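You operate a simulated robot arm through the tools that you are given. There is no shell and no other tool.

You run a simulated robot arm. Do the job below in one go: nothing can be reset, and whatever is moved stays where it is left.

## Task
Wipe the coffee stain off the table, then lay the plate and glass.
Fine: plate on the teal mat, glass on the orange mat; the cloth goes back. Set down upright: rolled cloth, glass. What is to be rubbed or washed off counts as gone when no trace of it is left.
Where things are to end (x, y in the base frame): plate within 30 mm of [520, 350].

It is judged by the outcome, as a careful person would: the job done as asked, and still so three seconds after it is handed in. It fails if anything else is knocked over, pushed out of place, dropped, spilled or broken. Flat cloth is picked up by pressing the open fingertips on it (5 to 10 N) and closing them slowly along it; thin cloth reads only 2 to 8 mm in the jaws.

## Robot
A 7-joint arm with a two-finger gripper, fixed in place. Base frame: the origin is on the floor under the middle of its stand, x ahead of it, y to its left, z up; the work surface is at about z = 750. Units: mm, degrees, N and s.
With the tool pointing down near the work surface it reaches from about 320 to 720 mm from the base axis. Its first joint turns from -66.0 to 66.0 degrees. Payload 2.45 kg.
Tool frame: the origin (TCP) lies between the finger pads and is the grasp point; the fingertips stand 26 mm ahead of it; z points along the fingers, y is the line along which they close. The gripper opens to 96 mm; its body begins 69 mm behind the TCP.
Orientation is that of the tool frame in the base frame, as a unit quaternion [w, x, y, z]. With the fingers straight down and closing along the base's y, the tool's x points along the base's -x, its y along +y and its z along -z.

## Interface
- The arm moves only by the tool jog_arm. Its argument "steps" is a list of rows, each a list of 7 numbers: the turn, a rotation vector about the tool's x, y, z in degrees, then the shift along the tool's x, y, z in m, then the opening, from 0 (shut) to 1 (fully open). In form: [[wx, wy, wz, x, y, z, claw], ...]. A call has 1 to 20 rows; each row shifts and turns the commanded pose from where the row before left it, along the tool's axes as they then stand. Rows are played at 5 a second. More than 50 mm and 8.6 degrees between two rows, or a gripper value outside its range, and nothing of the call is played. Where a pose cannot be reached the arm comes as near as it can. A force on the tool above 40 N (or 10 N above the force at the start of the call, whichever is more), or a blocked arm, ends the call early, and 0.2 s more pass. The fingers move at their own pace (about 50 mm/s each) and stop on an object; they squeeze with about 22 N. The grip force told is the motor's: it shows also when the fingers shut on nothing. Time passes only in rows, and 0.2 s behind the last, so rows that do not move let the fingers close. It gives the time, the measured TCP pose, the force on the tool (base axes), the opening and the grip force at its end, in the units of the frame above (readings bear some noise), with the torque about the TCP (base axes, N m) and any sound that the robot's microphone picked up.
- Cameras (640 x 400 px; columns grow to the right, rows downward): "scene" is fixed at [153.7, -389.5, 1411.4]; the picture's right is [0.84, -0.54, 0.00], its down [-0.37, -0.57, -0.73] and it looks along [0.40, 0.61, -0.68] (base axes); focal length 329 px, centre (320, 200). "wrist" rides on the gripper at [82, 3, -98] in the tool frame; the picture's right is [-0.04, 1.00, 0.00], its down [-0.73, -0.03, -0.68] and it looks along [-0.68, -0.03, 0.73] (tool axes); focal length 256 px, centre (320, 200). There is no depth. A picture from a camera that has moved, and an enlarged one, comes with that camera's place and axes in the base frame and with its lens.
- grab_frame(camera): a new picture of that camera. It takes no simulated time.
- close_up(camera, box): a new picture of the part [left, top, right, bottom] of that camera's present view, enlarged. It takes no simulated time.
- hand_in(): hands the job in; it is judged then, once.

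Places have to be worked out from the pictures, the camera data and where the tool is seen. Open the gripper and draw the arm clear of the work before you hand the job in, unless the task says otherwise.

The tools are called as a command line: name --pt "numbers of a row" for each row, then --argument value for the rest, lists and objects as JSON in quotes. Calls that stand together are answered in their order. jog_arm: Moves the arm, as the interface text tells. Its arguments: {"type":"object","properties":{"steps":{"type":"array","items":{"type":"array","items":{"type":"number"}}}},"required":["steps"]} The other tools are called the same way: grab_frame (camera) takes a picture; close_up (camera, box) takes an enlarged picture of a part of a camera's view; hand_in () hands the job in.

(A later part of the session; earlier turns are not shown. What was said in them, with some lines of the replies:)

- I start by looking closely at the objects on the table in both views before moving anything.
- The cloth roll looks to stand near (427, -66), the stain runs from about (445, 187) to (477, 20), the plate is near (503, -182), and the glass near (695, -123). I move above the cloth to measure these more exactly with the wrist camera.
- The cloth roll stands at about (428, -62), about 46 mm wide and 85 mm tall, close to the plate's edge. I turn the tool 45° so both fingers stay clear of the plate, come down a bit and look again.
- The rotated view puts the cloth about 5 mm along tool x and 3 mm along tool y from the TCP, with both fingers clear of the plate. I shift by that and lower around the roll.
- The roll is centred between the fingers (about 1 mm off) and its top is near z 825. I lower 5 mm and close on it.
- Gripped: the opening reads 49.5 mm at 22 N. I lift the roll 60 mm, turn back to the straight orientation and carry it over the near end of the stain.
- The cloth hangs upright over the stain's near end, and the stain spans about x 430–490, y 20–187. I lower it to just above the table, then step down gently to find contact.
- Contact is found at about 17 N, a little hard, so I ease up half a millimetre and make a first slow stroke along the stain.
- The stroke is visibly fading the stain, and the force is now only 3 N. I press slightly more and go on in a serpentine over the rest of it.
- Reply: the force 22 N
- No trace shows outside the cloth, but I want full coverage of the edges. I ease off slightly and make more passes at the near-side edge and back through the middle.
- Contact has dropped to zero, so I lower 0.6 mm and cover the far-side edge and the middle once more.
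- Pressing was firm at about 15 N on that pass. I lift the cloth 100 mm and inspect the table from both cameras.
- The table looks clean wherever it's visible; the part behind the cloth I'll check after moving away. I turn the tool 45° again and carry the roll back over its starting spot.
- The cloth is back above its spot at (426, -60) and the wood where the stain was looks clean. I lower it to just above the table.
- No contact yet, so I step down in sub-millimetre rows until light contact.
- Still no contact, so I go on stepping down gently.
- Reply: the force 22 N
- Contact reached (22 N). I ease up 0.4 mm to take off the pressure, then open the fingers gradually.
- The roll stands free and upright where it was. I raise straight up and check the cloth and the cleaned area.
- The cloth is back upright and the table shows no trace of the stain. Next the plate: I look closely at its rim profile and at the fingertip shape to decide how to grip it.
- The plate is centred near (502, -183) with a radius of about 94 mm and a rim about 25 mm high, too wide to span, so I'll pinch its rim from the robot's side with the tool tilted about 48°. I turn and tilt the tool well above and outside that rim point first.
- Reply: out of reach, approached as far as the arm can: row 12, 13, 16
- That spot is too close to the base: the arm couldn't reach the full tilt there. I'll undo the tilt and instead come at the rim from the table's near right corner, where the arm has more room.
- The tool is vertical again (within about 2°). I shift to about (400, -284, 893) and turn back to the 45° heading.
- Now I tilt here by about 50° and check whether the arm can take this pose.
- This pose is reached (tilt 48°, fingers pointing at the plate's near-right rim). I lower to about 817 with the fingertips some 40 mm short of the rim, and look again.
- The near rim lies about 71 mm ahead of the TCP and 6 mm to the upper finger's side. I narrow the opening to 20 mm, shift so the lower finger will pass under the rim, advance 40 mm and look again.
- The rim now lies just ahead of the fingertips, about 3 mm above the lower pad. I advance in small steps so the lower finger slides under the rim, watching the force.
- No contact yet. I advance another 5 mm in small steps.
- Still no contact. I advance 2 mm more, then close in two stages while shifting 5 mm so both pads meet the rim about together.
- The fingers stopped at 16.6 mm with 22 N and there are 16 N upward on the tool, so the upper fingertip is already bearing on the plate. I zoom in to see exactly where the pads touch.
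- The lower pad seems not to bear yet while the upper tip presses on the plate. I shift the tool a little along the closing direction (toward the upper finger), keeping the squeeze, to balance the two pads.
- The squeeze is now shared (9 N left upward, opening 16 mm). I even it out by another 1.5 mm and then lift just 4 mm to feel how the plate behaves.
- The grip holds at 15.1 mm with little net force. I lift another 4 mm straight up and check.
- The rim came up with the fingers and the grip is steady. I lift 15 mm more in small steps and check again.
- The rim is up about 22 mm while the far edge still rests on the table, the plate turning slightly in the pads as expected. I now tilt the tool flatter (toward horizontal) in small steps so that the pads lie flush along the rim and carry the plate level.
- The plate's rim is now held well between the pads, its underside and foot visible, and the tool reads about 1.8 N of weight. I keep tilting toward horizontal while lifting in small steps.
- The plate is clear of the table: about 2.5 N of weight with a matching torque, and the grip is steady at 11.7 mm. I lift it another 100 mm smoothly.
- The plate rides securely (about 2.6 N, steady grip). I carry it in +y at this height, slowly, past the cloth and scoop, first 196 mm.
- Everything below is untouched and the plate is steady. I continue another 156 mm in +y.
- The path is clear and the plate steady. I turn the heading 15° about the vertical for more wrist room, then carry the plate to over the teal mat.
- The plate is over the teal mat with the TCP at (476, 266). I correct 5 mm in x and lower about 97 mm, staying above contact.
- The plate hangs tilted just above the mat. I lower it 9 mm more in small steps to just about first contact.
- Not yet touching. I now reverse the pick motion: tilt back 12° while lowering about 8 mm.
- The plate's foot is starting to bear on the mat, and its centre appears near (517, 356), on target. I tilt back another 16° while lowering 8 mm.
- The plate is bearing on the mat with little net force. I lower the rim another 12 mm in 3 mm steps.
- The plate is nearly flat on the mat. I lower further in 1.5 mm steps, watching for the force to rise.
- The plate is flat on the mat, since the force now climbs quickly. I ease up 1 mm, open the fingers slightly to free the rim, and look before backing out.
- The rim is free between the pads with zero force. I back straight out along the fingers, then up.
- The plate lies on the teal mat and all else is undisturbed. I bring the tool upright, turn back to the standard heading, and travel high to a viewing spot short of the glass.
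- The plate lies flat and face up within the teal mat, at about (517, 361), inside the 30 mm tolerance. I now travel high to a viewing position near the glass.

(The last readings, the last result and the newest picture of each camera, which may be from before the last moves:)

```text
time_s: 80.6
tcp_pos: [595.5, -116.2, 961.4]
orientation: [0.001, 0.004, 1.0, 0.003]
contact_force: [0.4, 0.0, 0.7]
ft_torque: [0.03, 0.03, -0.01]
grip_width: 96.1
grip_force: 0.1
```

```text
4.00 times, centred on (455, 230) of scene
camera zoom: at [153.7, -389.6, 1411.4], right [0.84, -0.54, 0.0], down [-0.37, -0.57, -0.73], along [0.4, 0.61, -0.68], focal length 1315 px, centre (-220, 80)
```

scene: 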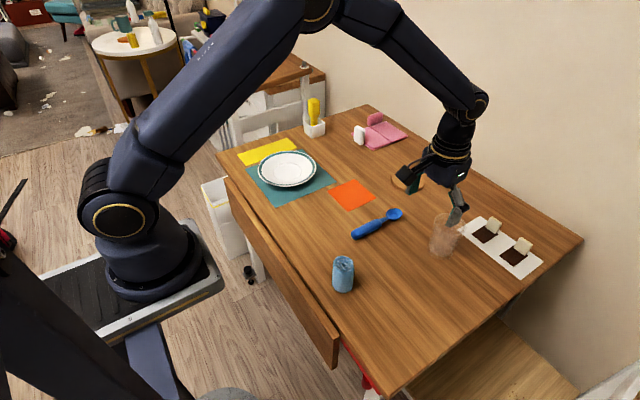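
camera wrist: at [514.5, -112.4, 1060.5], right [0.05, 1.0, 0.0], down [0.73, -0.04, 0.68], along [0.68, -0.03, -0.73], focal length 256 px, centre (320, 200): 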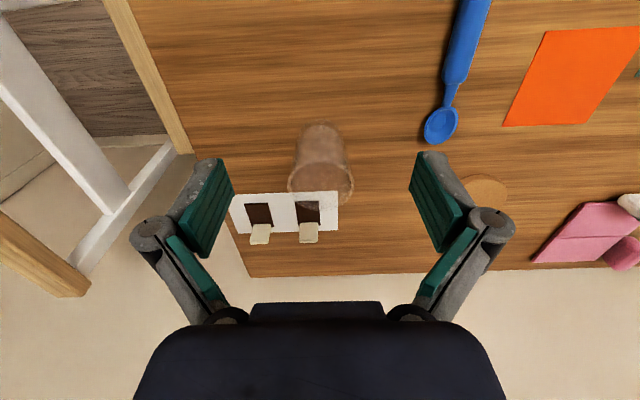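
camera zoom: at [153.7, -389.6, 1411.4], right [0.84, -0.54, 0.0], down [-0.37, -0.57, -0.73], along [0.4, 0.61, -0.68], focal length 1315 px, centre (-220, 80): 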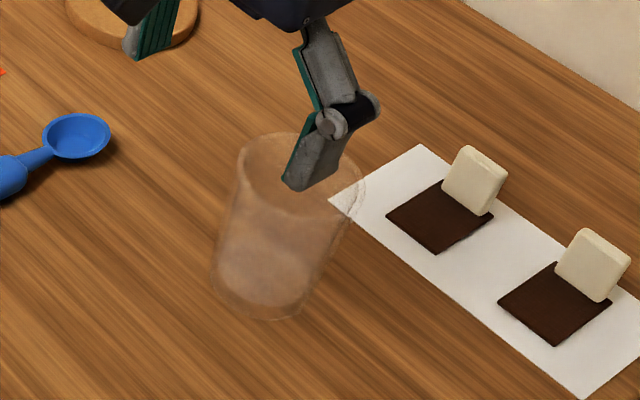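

The glass is upright and empty, about 72 mm wide at the rim and 100 mm tall, at about (691, -119). I move over it at height and look again before going down.

jog_arm --pt "0 0 0 -0.015 -0.001 0 1" --pt "0 0 0 -0.027 -0.001 0 1" --pt "0 0 0 -0.027 -0.001 0 1" --pt "0 0 0 -0.027 0 0 1" --pt "0 0 0 0 0 0.02 1" --pt "0 0 0 0 0 0.02 1" --pt "0 0 0 0 0 0.015 1" --pt "0 0 0 0 0 0 1"

grab_frame --camera "wrist"

close_up --camera "scene" --box '[400, 160, 520, 280]'

```text
time_s: 82.4
tcp_pos: [692.2, -120.2, 907.5]
orientation: [0.001, 0.004, 1.0, 0.002]
contact_force: [-0.7, 0.1, 0.0]
ft_torque: [-0.02, -0.02, -0.01]
grip_width: 96.0
grip_force: 0.0
```

```text
taken
camera wrist: at [610.5, -116.3, 1006.1], right [0.05, 1.0, 0.0], down [0.73, -0.04, 0.68], along [0.68, -0.03, -0.73], focal length 256 px, centre (320, 200)
```

wrist: 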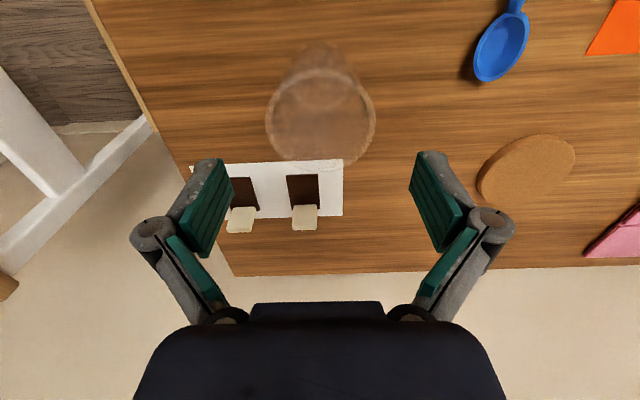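

```text
3.33 times, centred on (460, 220) of scene
camera zoom: at [153.7, -389.5, 1411.4], right [0.84, -0.54, 0.0], down [-0.37, -0.57, -0.73], along [0.4, 0.61, -0.68], focal length 1096 px, centre (-147, 133)
```

zoom: 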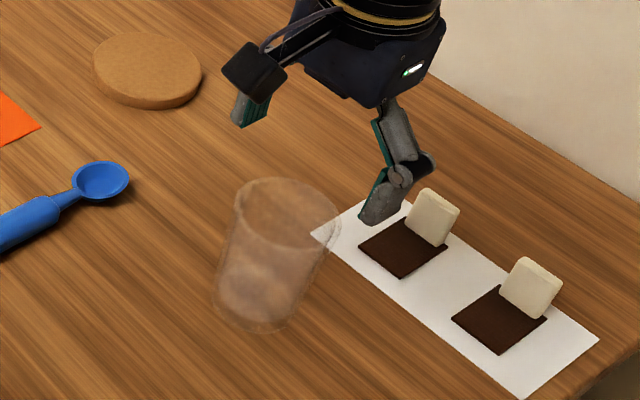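

The glass is centred between the fingers in y and about 3 mm nearer than the TCP in x. I correct that and go down around it to z about 805.

jog_arm --pt "0 0 0 0.003 0 0.01 1" --pt "0 0 0 0 0 0.02 1" --pt "0 0 0 0 0 0.02 1" --pt "0 0 0 0 0 0.02 1" --pt "0 0 0 0 0 0.02 1" --pt "0 0 0 0 0 0.0125 1" --pt "0 0 0 0 0 0 1"

grab_frame --camera "wrist"

close_up --camera "scene" --box '[400, 160, 520, 280]'

```text
time_s: 84.0
tcp_pos: [689.5, -121.0, 804.1]
orientation: [0.0, 0.004, 1.0, 0.002]
contact_force: [-0.1, 0.3, -0.7]
ft_torque: [-0.01, -0.04, 0.02]
grip_width: 95.9
grip_force: 0.2
```

```text
taken
camera wrist: at [607.7, -115.6, 903.6], right [0.05, 1.0, 0.0], down [0.73, -0.04, 0.68], along [0.68, -0.03, -0.73], focal length 256 px, centre (320, 200)
```

wrist: 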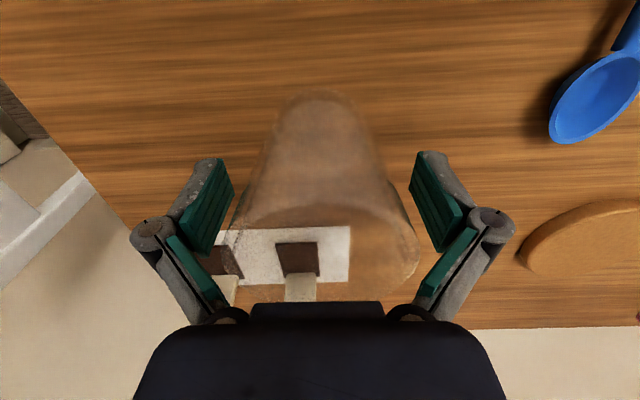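

```text
3.33 times, centred on (460, 220) of scene
camera zoom: at [153.7, -389.5, 1411.4], right [0.84, -0.54, 0.0], down [-0.37, -0.57, -0.73], along [0.4, 0.61, -0.68], focal length 1096 px, centre (-147, 133)
```

zoom: 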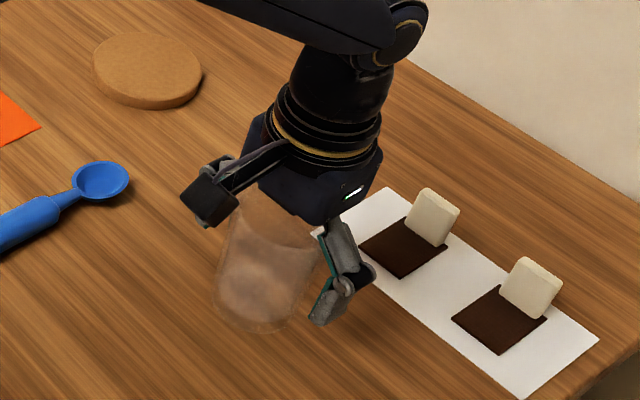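

The glass stands centred between the open fingers with no contact. I close on it.

jog_arm --pt "0 0 0 0 0 0 0.8" --pt "0 0 0 0 0 0 0.7" --pt "0 0 0 0 0 0 0.6" --pt "0 0 0 0 0 0 0.5" --pt "0 0 0 0 0 0 0.5" --pt "0 0 0 0 0 0 0.5"

grab_frame --camera "wrist"

```text
time_s: 85.4
tcp_pos: [688.3, -120.4, 807.1]
orientation: [0.002, 0.004, 1.0, 0.001]
contact_force: [-3.0, 2.1, 22.2]
ft_torque: [-0.04, 0.11, 0.0]
grip_width: 72.3
grip_force: 21.8
```

```text
taken
camera wrist: at [608.1, -115.6, 905.3], right [0.05, 1.0, 0.0], down [0.73, -0.04, 0.68], along [0.68, -0.03, -0.73], focal length 256 px, centre (320, 200)
```

wrist: 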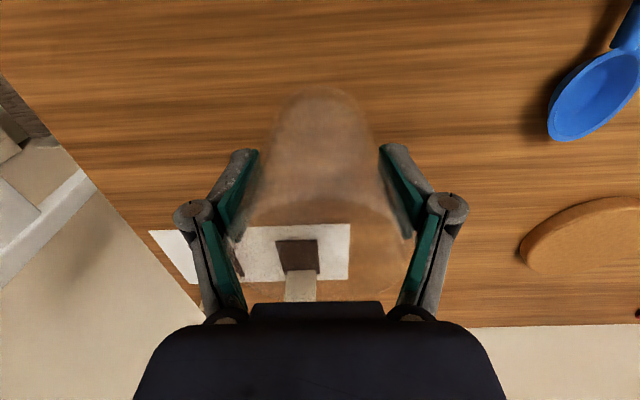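

The opening stopped at 72 mm with 22 N pushing the tool up: the inner finger links are bearing on the rim because I'm too low. I open, rise 22 mm so only the flat pads meet the glass, and look.

jog_arm --pt "0 0 0 0 0 0 0.8" --pt "0 0 0 0 0 0 1" --pt "0 0 0 0 0 0 1" --pt "0 0 0 0 0 -0.012 1" --pt "0 0 0 0 0 -0.01 1" --pt "0 0 0 0 0 0 1"

grab_frame --camera "wrist"

close_up --camera "scene" --box '[400, 160, 520, 280]'

```text
time_s: 86.8
tcp_pos: [689.5, -119.6, 827.0]
orientation: [0.001, 0.004, 1.0, 0.002]
contact_force: [0.6, 0.3, 0.1]
ft_torque: [0.03, 0.02, 0.01]
grip_width: 95.7
grip_force: 0.1
```

```text
taken
camera wrist: at [607.8, -115.5, 925.6], right [0.05, 1.0, 0.0], down [0.73, -0.04, 0.68], along [0.68, -0.03, -0.73], focal length 256 px, centre (320, 200)
```

wrist: 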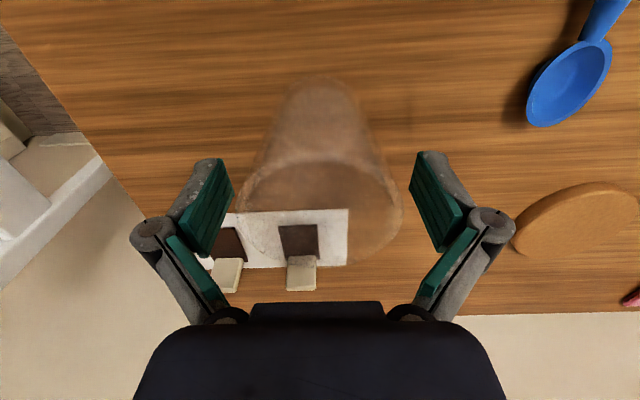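

```text
3.33 times, centred on (460, 220) of scene
camera zoom: at [153.7, -389.5, 1411.4], right [0.84, -0.54, 0.0], down [-0.37, -0.57, -0.73], along [0.4, 0.61, -0.68], focal length 1096 px, centre (-147, 133)
```

zoom: 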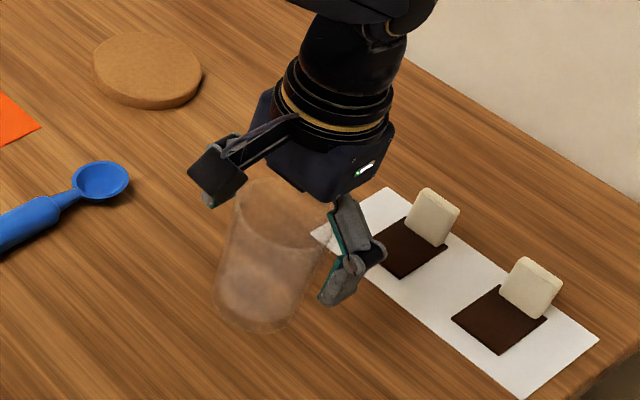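

The glass is unmoved and centred. I close again at this height.

jog_arm --pt "0 0 0 0 0 0 0.85" --pt "0 0 0 0 0 0 0.75" --pt "0 0 0 0 0 0 0.65" --pt "0 0 0 0 0 0 0.5" --pt "0 0 0 0 0 0 0.5" --pt "0 0 0 0 0 0 0.5"

grab_frame --camera "wrist"

```text
time_s: 88.2
tcp_pos: [689.1, -119.9, 826.3]
orientation: [0.002, 0.004, 1.0, 0.002]
contact_force: [0.1, -0.4, -0.1]
ft_torque: [-0.09, 0.0, 0.01]
grip_width: 65.9
grip_force: 21.7
```

```text
taken
camera wrist: at [607.8, -115.6, 925.5], right [0.05, 1.0, 0.0], down [0.73, -0.04, 0.68], along [0.68, -0.03, -0.73], focal length 256 px, centre (320, 200)
```

wrist: 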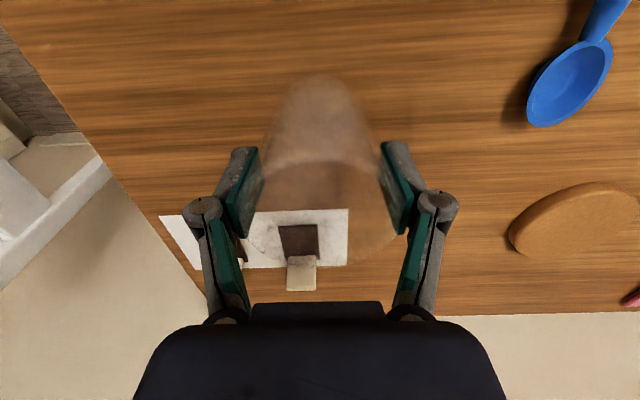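

The pads hold the glass at 66 mm with 22 N and no net force. I lift it slowly 80 mm.

jog_arm --pt "0 0 0 0 0 -0.003 0.5" --pt "0 0 0 0 0 -0.007 0.5" --pt "0 0 0 0 0 -0.012 0.5" --pt "0 0 0 0 0 -0.016 0.5" --pt "0 0 0 0 0 -0.016 0.5" --pt "0 0 0 0 0 -0.016 0.5" --pt "0 0 0 0 0 -0.01 0.5" --pt "0 0 0 0 0 0 0.5"

grab_frame --camera "wrist"

close_up --camera "scene" --box '[400, 160, 520, 280]'

```text
time_s: 90.0
tcp_pos: [688.8, -120.6, 906.4]
orientation: [0.0, 0.004, 1.0, 0.001]
contact_force: [-0.2, -0.5, -2.3]
ft_torque: [0.01, -0.01, 0.02]
grip_width: 66.3
grip_force: 21.9
```

```text
taken
camera wrist: at [607.4, -115.6, 1005.0], right [0.05, 1.0, 0.0], down [0.73, -0.04, 0.68], along [0.68, -0.03, -0.73], focal length 256 px, centre (320, 200)
```

wrist: 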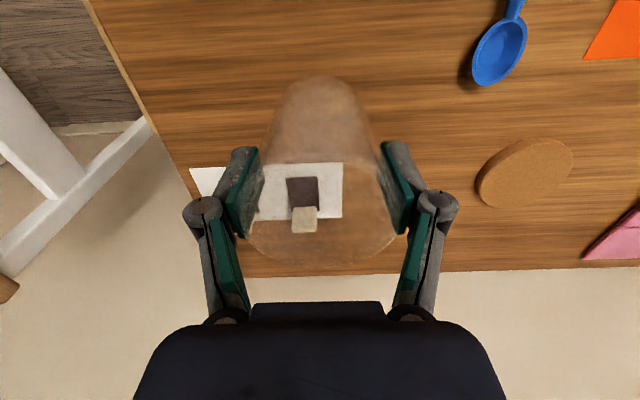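

```text
3.33 times, centred on (460, 220) of scene
camera zoom: at [153.7, -389.6, 1411.4], right [0.84, -0.54, 0.0], down [-0.37, -0.57, -0.73], along [0.4, 0.61, -0.68], focal length 1096 px, centre (-147, 133)
```

zoom: 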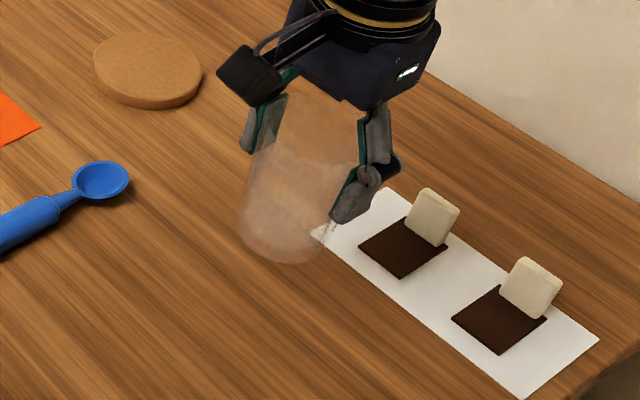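

The glass is lifted upright with about 2.3 N of weight. I carry it smoothly over to the orange mat at this height.

jog_arm --pt "0 0 0 0.002 0.0098 0 0.5" --pt "0 0 0 0.0031 0.0157 0 0.5" --pt "0 0 0 0.0039 0.0196 0 0.5" --pt "0 0 0 0.0039 0.0196 0 0.5" --pt "0 0 0 0.0039 0.0196 0 0.5" --pt "0 0 0 0.0039 0.0196 0 0.5" --pt "0 0 0 0.0039 0.0196 0 0.5" --pt "0 0 0 0.0039 0.0196 0 0.5" --pt "0 0 0 0.0039 0.0196 0 0.5" --pt "0 0 0 0.0039 0.0196 0 0.5" --pt "0 0 0 0.0039 0.0196 0 0.5" --pt "0 0 0 0.0039 0.0196 0 0.5" --pt "0 0 0 0.0039 0.0196 0 0.5" --pt "0 0 0 0.0039 0.0196 0 0.5" --pt "0 0 0 0.0031 0.0157 0 0.5" --pt "0 0 0 0.002 0.0098 0 0.5" --pt "0 0 0 0 0 0 0.5"

grab_frame --camera "wrist"

close_up --camera "scene" --box '[290, 120, 430, 230]'

```text
time_s: 93.6
tcp_pos: [634.8, 167.8, 906.9]
orientation: [0.001, 0.004, 1.0, 0.002]
contact_force: [-0.7, -0.3, -1.7]
ft_torque: [0.0, 0.0, -0.01]
grip_width: 66.1
grip_force: 22.5
```

```text
taken
camera wrist: at [552.7, 171.2, 1005.9], right [0.05, 1.0, 0.0], down [0.73, -0.04, 0.68], along [0.68, -0.03, -0.73], focal length 256 px, centre (320, 200)
```

wrist: 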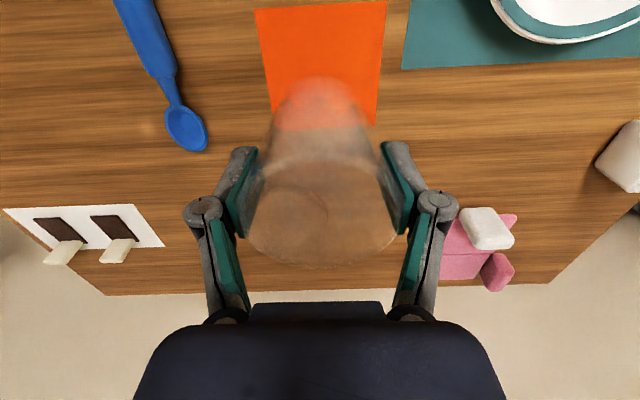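

```text
3.64 times, centred on (360, 175) of scene
camera zoom: at [153.7, -389.5, 1411.4], right [0.84, -0.54, 0.0], down [-0.37, -0.57, -0.73], along [0.4, 0.61, -0.68], focal length 1195 px, centre (174, 291)
```

zoom: 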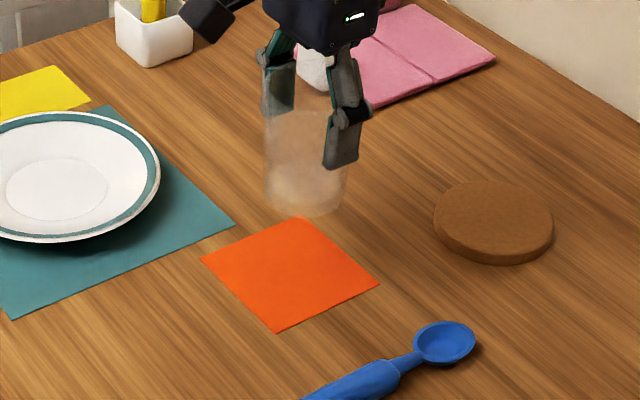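

The orange mat's centre works out at about (632, 171), so I shift (-3, +3) mm and lower 75 mm, stopping a few millimetres above the mat.

jog_arm --pt "0 0 0 0.0028 0.0032 0.008 0.5" --pt "0 0 0 0 0 0.016 0.5" --pt "0 0 0 0 0 0.018 0.5" --pt "0 0 0 0 0 0.018 0.5" --pt "0 0 0 0 0 0.01 0.5" --pt "0 0 0 0 0 0.005 0.5" --pt "0 0 0 0 0 0 0.5"

grab_frame --camera "wrist"

close_up --camera "scene" --box '[290, 120, 430, 230]'

```text
time_s: 95.2
tcp_pos: [631.4, 169.9, 833.2]
orientation: [0.001, 0.005, 1.0, 0.001]
contact_force: [0.8, -0.1, -1.4]
ft_torque: [0.0, -0.01, -0.01]
grip_width: 65.9
grip_force: 22.3
```

```text
taken
camera wrist: at [550.0, 174.1, 931.4], right [0.05, 1.0, 0.0], down [0.73, -0.04, 0.68], along [0.68, -0.03, -0.73], focal length 256 px, centre (320, 200)
```

wrist: 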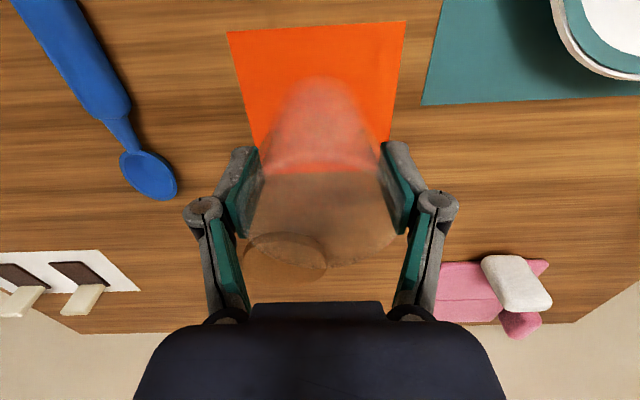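

```text
3.64 times, centred on (360, 175) of scene
camera zoom: at [153.7, -389.5, 1411.4], right [0.84, -0.54, 0.0], down [-0.37, -0.57, -0.73], along [0.4, 0.61, -0.68], focal length 1195 px, centre (174, 291)
```

zoom: 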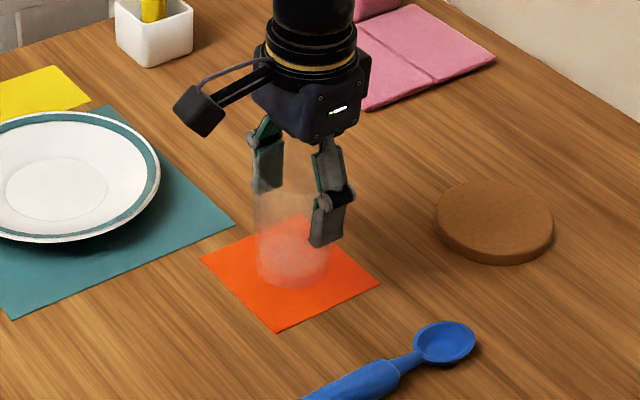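

The glass hangs over the middle of the orange mat with about 6 mm to go. I lower it 4 mm, then in finer steps.

jog_arm --pt "0 0 0 0 0 0.002 0.5" --pt "0 0 0 0 0 0.002 0.5" --pt "0 0 0 0 0 0.0007 0.5" --pt "0 0 0 0 0 0 0.5"

```text
time_s: 96.2
tcp_pos: [631.5, 171.7, 827.8]
orientation: [0.001, 0.006, 1.0, 0.002]
contact_force: [-0.1, 1.2, -1.7]
ft_torque: [0.01, -0.01, -0.02]
grip_width: 66.1
grip_force: 22.0
```

jog_arm --pt "0 0 0 0 0 0.0005 0.5" --pt "0 0 0 0 0 0.0005 0.5" --pt "0 0 0 0 0 0 0.5"

```text
time_s: 97.0
tcp_pos: [632.2, 170.1, 827.7]
orientation: [0.001, 0.004, 1.0, 0.003]
contact_force: [-0.2, -0.4, 2.0]
ft_torque: [-0.1, 0.11, 0.01]
grip_width: 66.4
grip_force: 22.2
```

The force has turned from -2 to +2 N, so the glass rests on the mat. I open the fingers step by step.

jog_arm --pt "0 0 0 0 0 0.0002 0.5" --pt "0 0 0 0 0 0 0.71" --pt "0 0 0 0 0 0 0.76" --pt "0 0 0 0 0 0 0.85" --pt "0 0 0 0 0 0 1" --pt "0 0 0 0 0 0 1" --pt "0 0 0 0 0 0 1"

grab_frame --camera "wrist"

close_up --camera "scene" --box '[290, 120, 430, 230]'

```text
time_s: 98.6
tcp_pos: [631.4, 170.8, 827.5]
orientation: [0.001, 0.005, 1.0, 0.002]
contact_force: [1.3, 0.0, -0.3]
ft_torque: [0.03, -0.01, 0.0]
grip_width: 95.9
grip_force: 0.1
```

```text
taken
camera wrist: at [550.3, 174.4, 925.2], right [0.05, 1.0, 0.0], down [0.73, -0.04, 0.68], along [0.68, -0.03, -0.73], focal length 256 px, centre (320, 200)
```

wrist: 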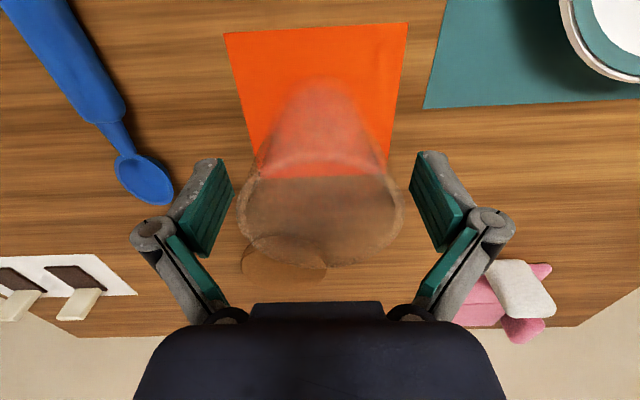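

```text
3.64 times, centred on (360, 175) of scene
camera zoom: at [153.7, -389.5, 1411.4], right [0.84, -0.54, 0.0], down [-0.37, -0.57, -0.73], along [0.4, 0.61, -0.68], focal length 1195 px, centre (174, 291)
```

zoom: 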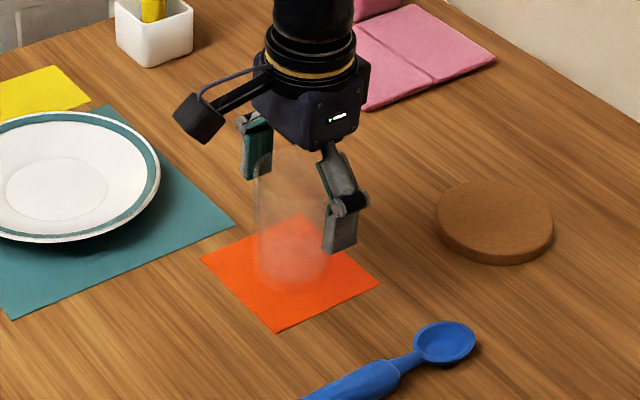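

The glass stands upright on the orange mat, free of the fingers. I rise straight up, then move back toward the robot for a last look at the whole table.

jog_arm --pt "0 0 0 0 0 -0.015 1" --pt "0 0 0 0 0 -0.025 1" --pt "0 0 0 0 0 -0.03 1" --pt "0 0 0 0 0 -0.035 1" --pt "0 0 0 0 0 -0.035 1" --pt "0 0 0 0 0 -0.035 1" --pt "0 0 0 0.03 -0.01 0 1" --pt "0 0 0 0.035 -0.012 0 1" --pt "0 0 0 0.035 -0.012 0 1" --pt "0 0 0 0.035 -0.012 0 1" --pt "0 0 0 0.03 -0.01 0 1" --pt "0 0 0 0 0 0 1"

grab_frame --camera "wrist"

grab_frame --camera "scene"

close_up --camera "wrist" --box '[160, 0, 480, 160]'

```text
time_s: 101.2
tcp_pos: [464.6, 114.9, 999.9]
orientation: [0.001, 0.004, 1.0, 0.001]
contact_force: [0.4, 0.0, 0.2]
ft_torque: [0.03, 0.04, 0.01]
grip_width: 95.9
grip_force: 0.1
```

```text
taken
camera wrist: at [383.6, 119.9, 1099.2], right [0.05, 1.0, 0.0], down [0.73, -0.04, 0.68], along [0.68, -0.03, -0.73], focal length 256 px, centre (320, 200)
```

wrist: 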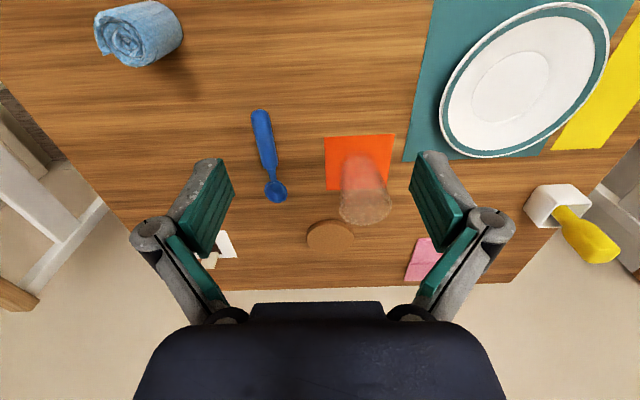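

```text
taken
```

scene: 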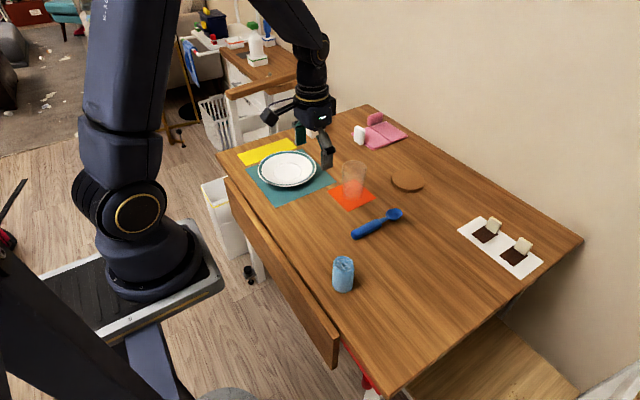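

```text
2.00 times, centred on (320, 80) of wrist
camera zoom: at [383.6, 119.9, 1099.2], right [0.05, 1.0, 0.0], down [0.73, -0.04, 0.68], along [0.68, -0.03, -0.73], focal length 512 px, centre (320, 440)
```

zoom: 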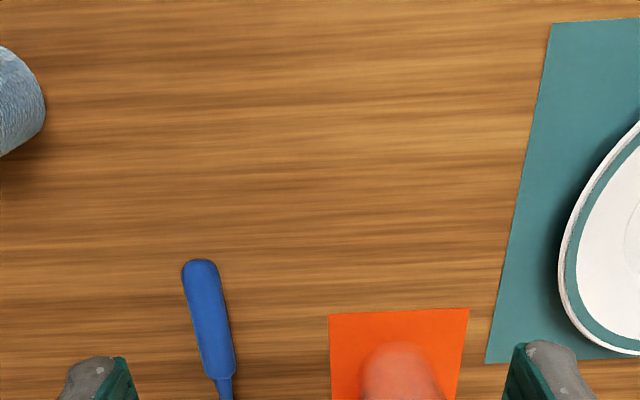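

Glass, plate and cloth are all in place. I take one more enlarged look at where the stain was and at the glass on its mat.

close_up --camera "wrist" --box '[220, 10, 400, 110]'

close_up --camera "scene" --box '[280, 190, 380, 300]'

close_up --camera "scene" --box '[230, 120, 430, 250]'

```text
3.56 times, centred on (310, 60) of wrist
camera zoom: at [383.6, 119.9, 1099.2], right [0.05, 1.0, 0.0], down [0.73, -0.04, 0.68], along [0.68, -0.03, -0.73], focal length 910 px, centre (356, 698)
```

zoom: 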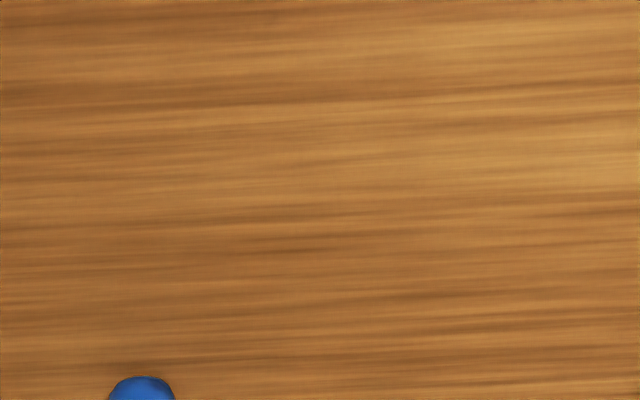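

```text
3.64 times, centred on (330, 245) of scene
camera zoom: at [153.7, -389.6, 1411.4], right [0.84, -0.54, 0.0], down [-0.37, -0.57, -0.73], along [0.4, 0.61, -0.68], focal length 1195 px, centre (284, 36)
```

zoom: 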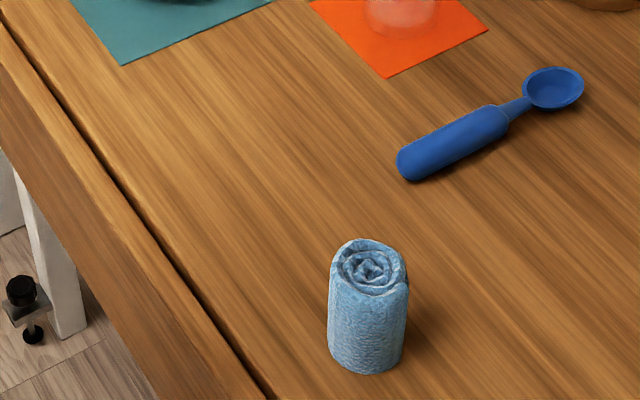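

```text
3.08 times, centred on (330, 185) of scene
camera zoom: at [153.7, -389.6, 1411.4], right [0.84, -0.54, 0.0], down [-0.37, -0.57, -0.73], along [0.4, 0.61, -0.68], focal length 1011 px, centre (289, 246)
```

zoom: 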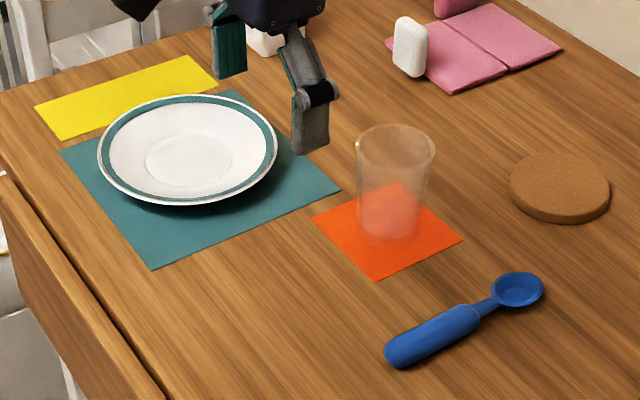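

The table is clean, the roll stands upright in its old place, the plate lies on the teal mat and the glass stands on the orange mat. I raise the open gripper a little further clear before handing in.

jog_arm --pt "0 0 0 0 0 -0.02 1" --pt "0 0 0 0 0 -0.02 1" --pt "0 0 0 0 0 0 1" --pt "0 0 0 0 0 0 1"

```text
time_s: 102.2
tcp_pos: [465.5, 115.2, 1040.0]
orientation: [0.001, 0.005, 1.0, 0.001]
contact_force: [0.2, 0.1, -0.2]
ft_torque: [-0.01, -0.02, -0.03]
grip_width: 96.2
grip_force: 0.0
```

The arm is clear at z 1040 with the gripper open and nothing in contact, so I hand the job in.

hand_in

```text
The job is handed in.
```

The table is wiped and laid, and I've handed the job in; I haven't been told the verdict.

- **Stain:** no trace shows in the final close-ups from either camera.
- **Cloth:** it stands rolled and upright back in its original place, about (426, -60).
- **Plate:** it lies face up and flat, fully on the teal mat, at about (517, 361). That is roughly 11 mm from [520, 350], inside the 30 mm limit.
- **Glass:** it stands upright near the middle of the orange mat, at about (632, 171).

My first grip on the glass was too low: the fingers bore on its rim with about 22 N. I opened, rose 22 mm and gripped again; the glass had not moved and shows no damage in the pictures.

In the final pictures nothing else on the table looks moved, and the arm ended raised clear with the gripper open.
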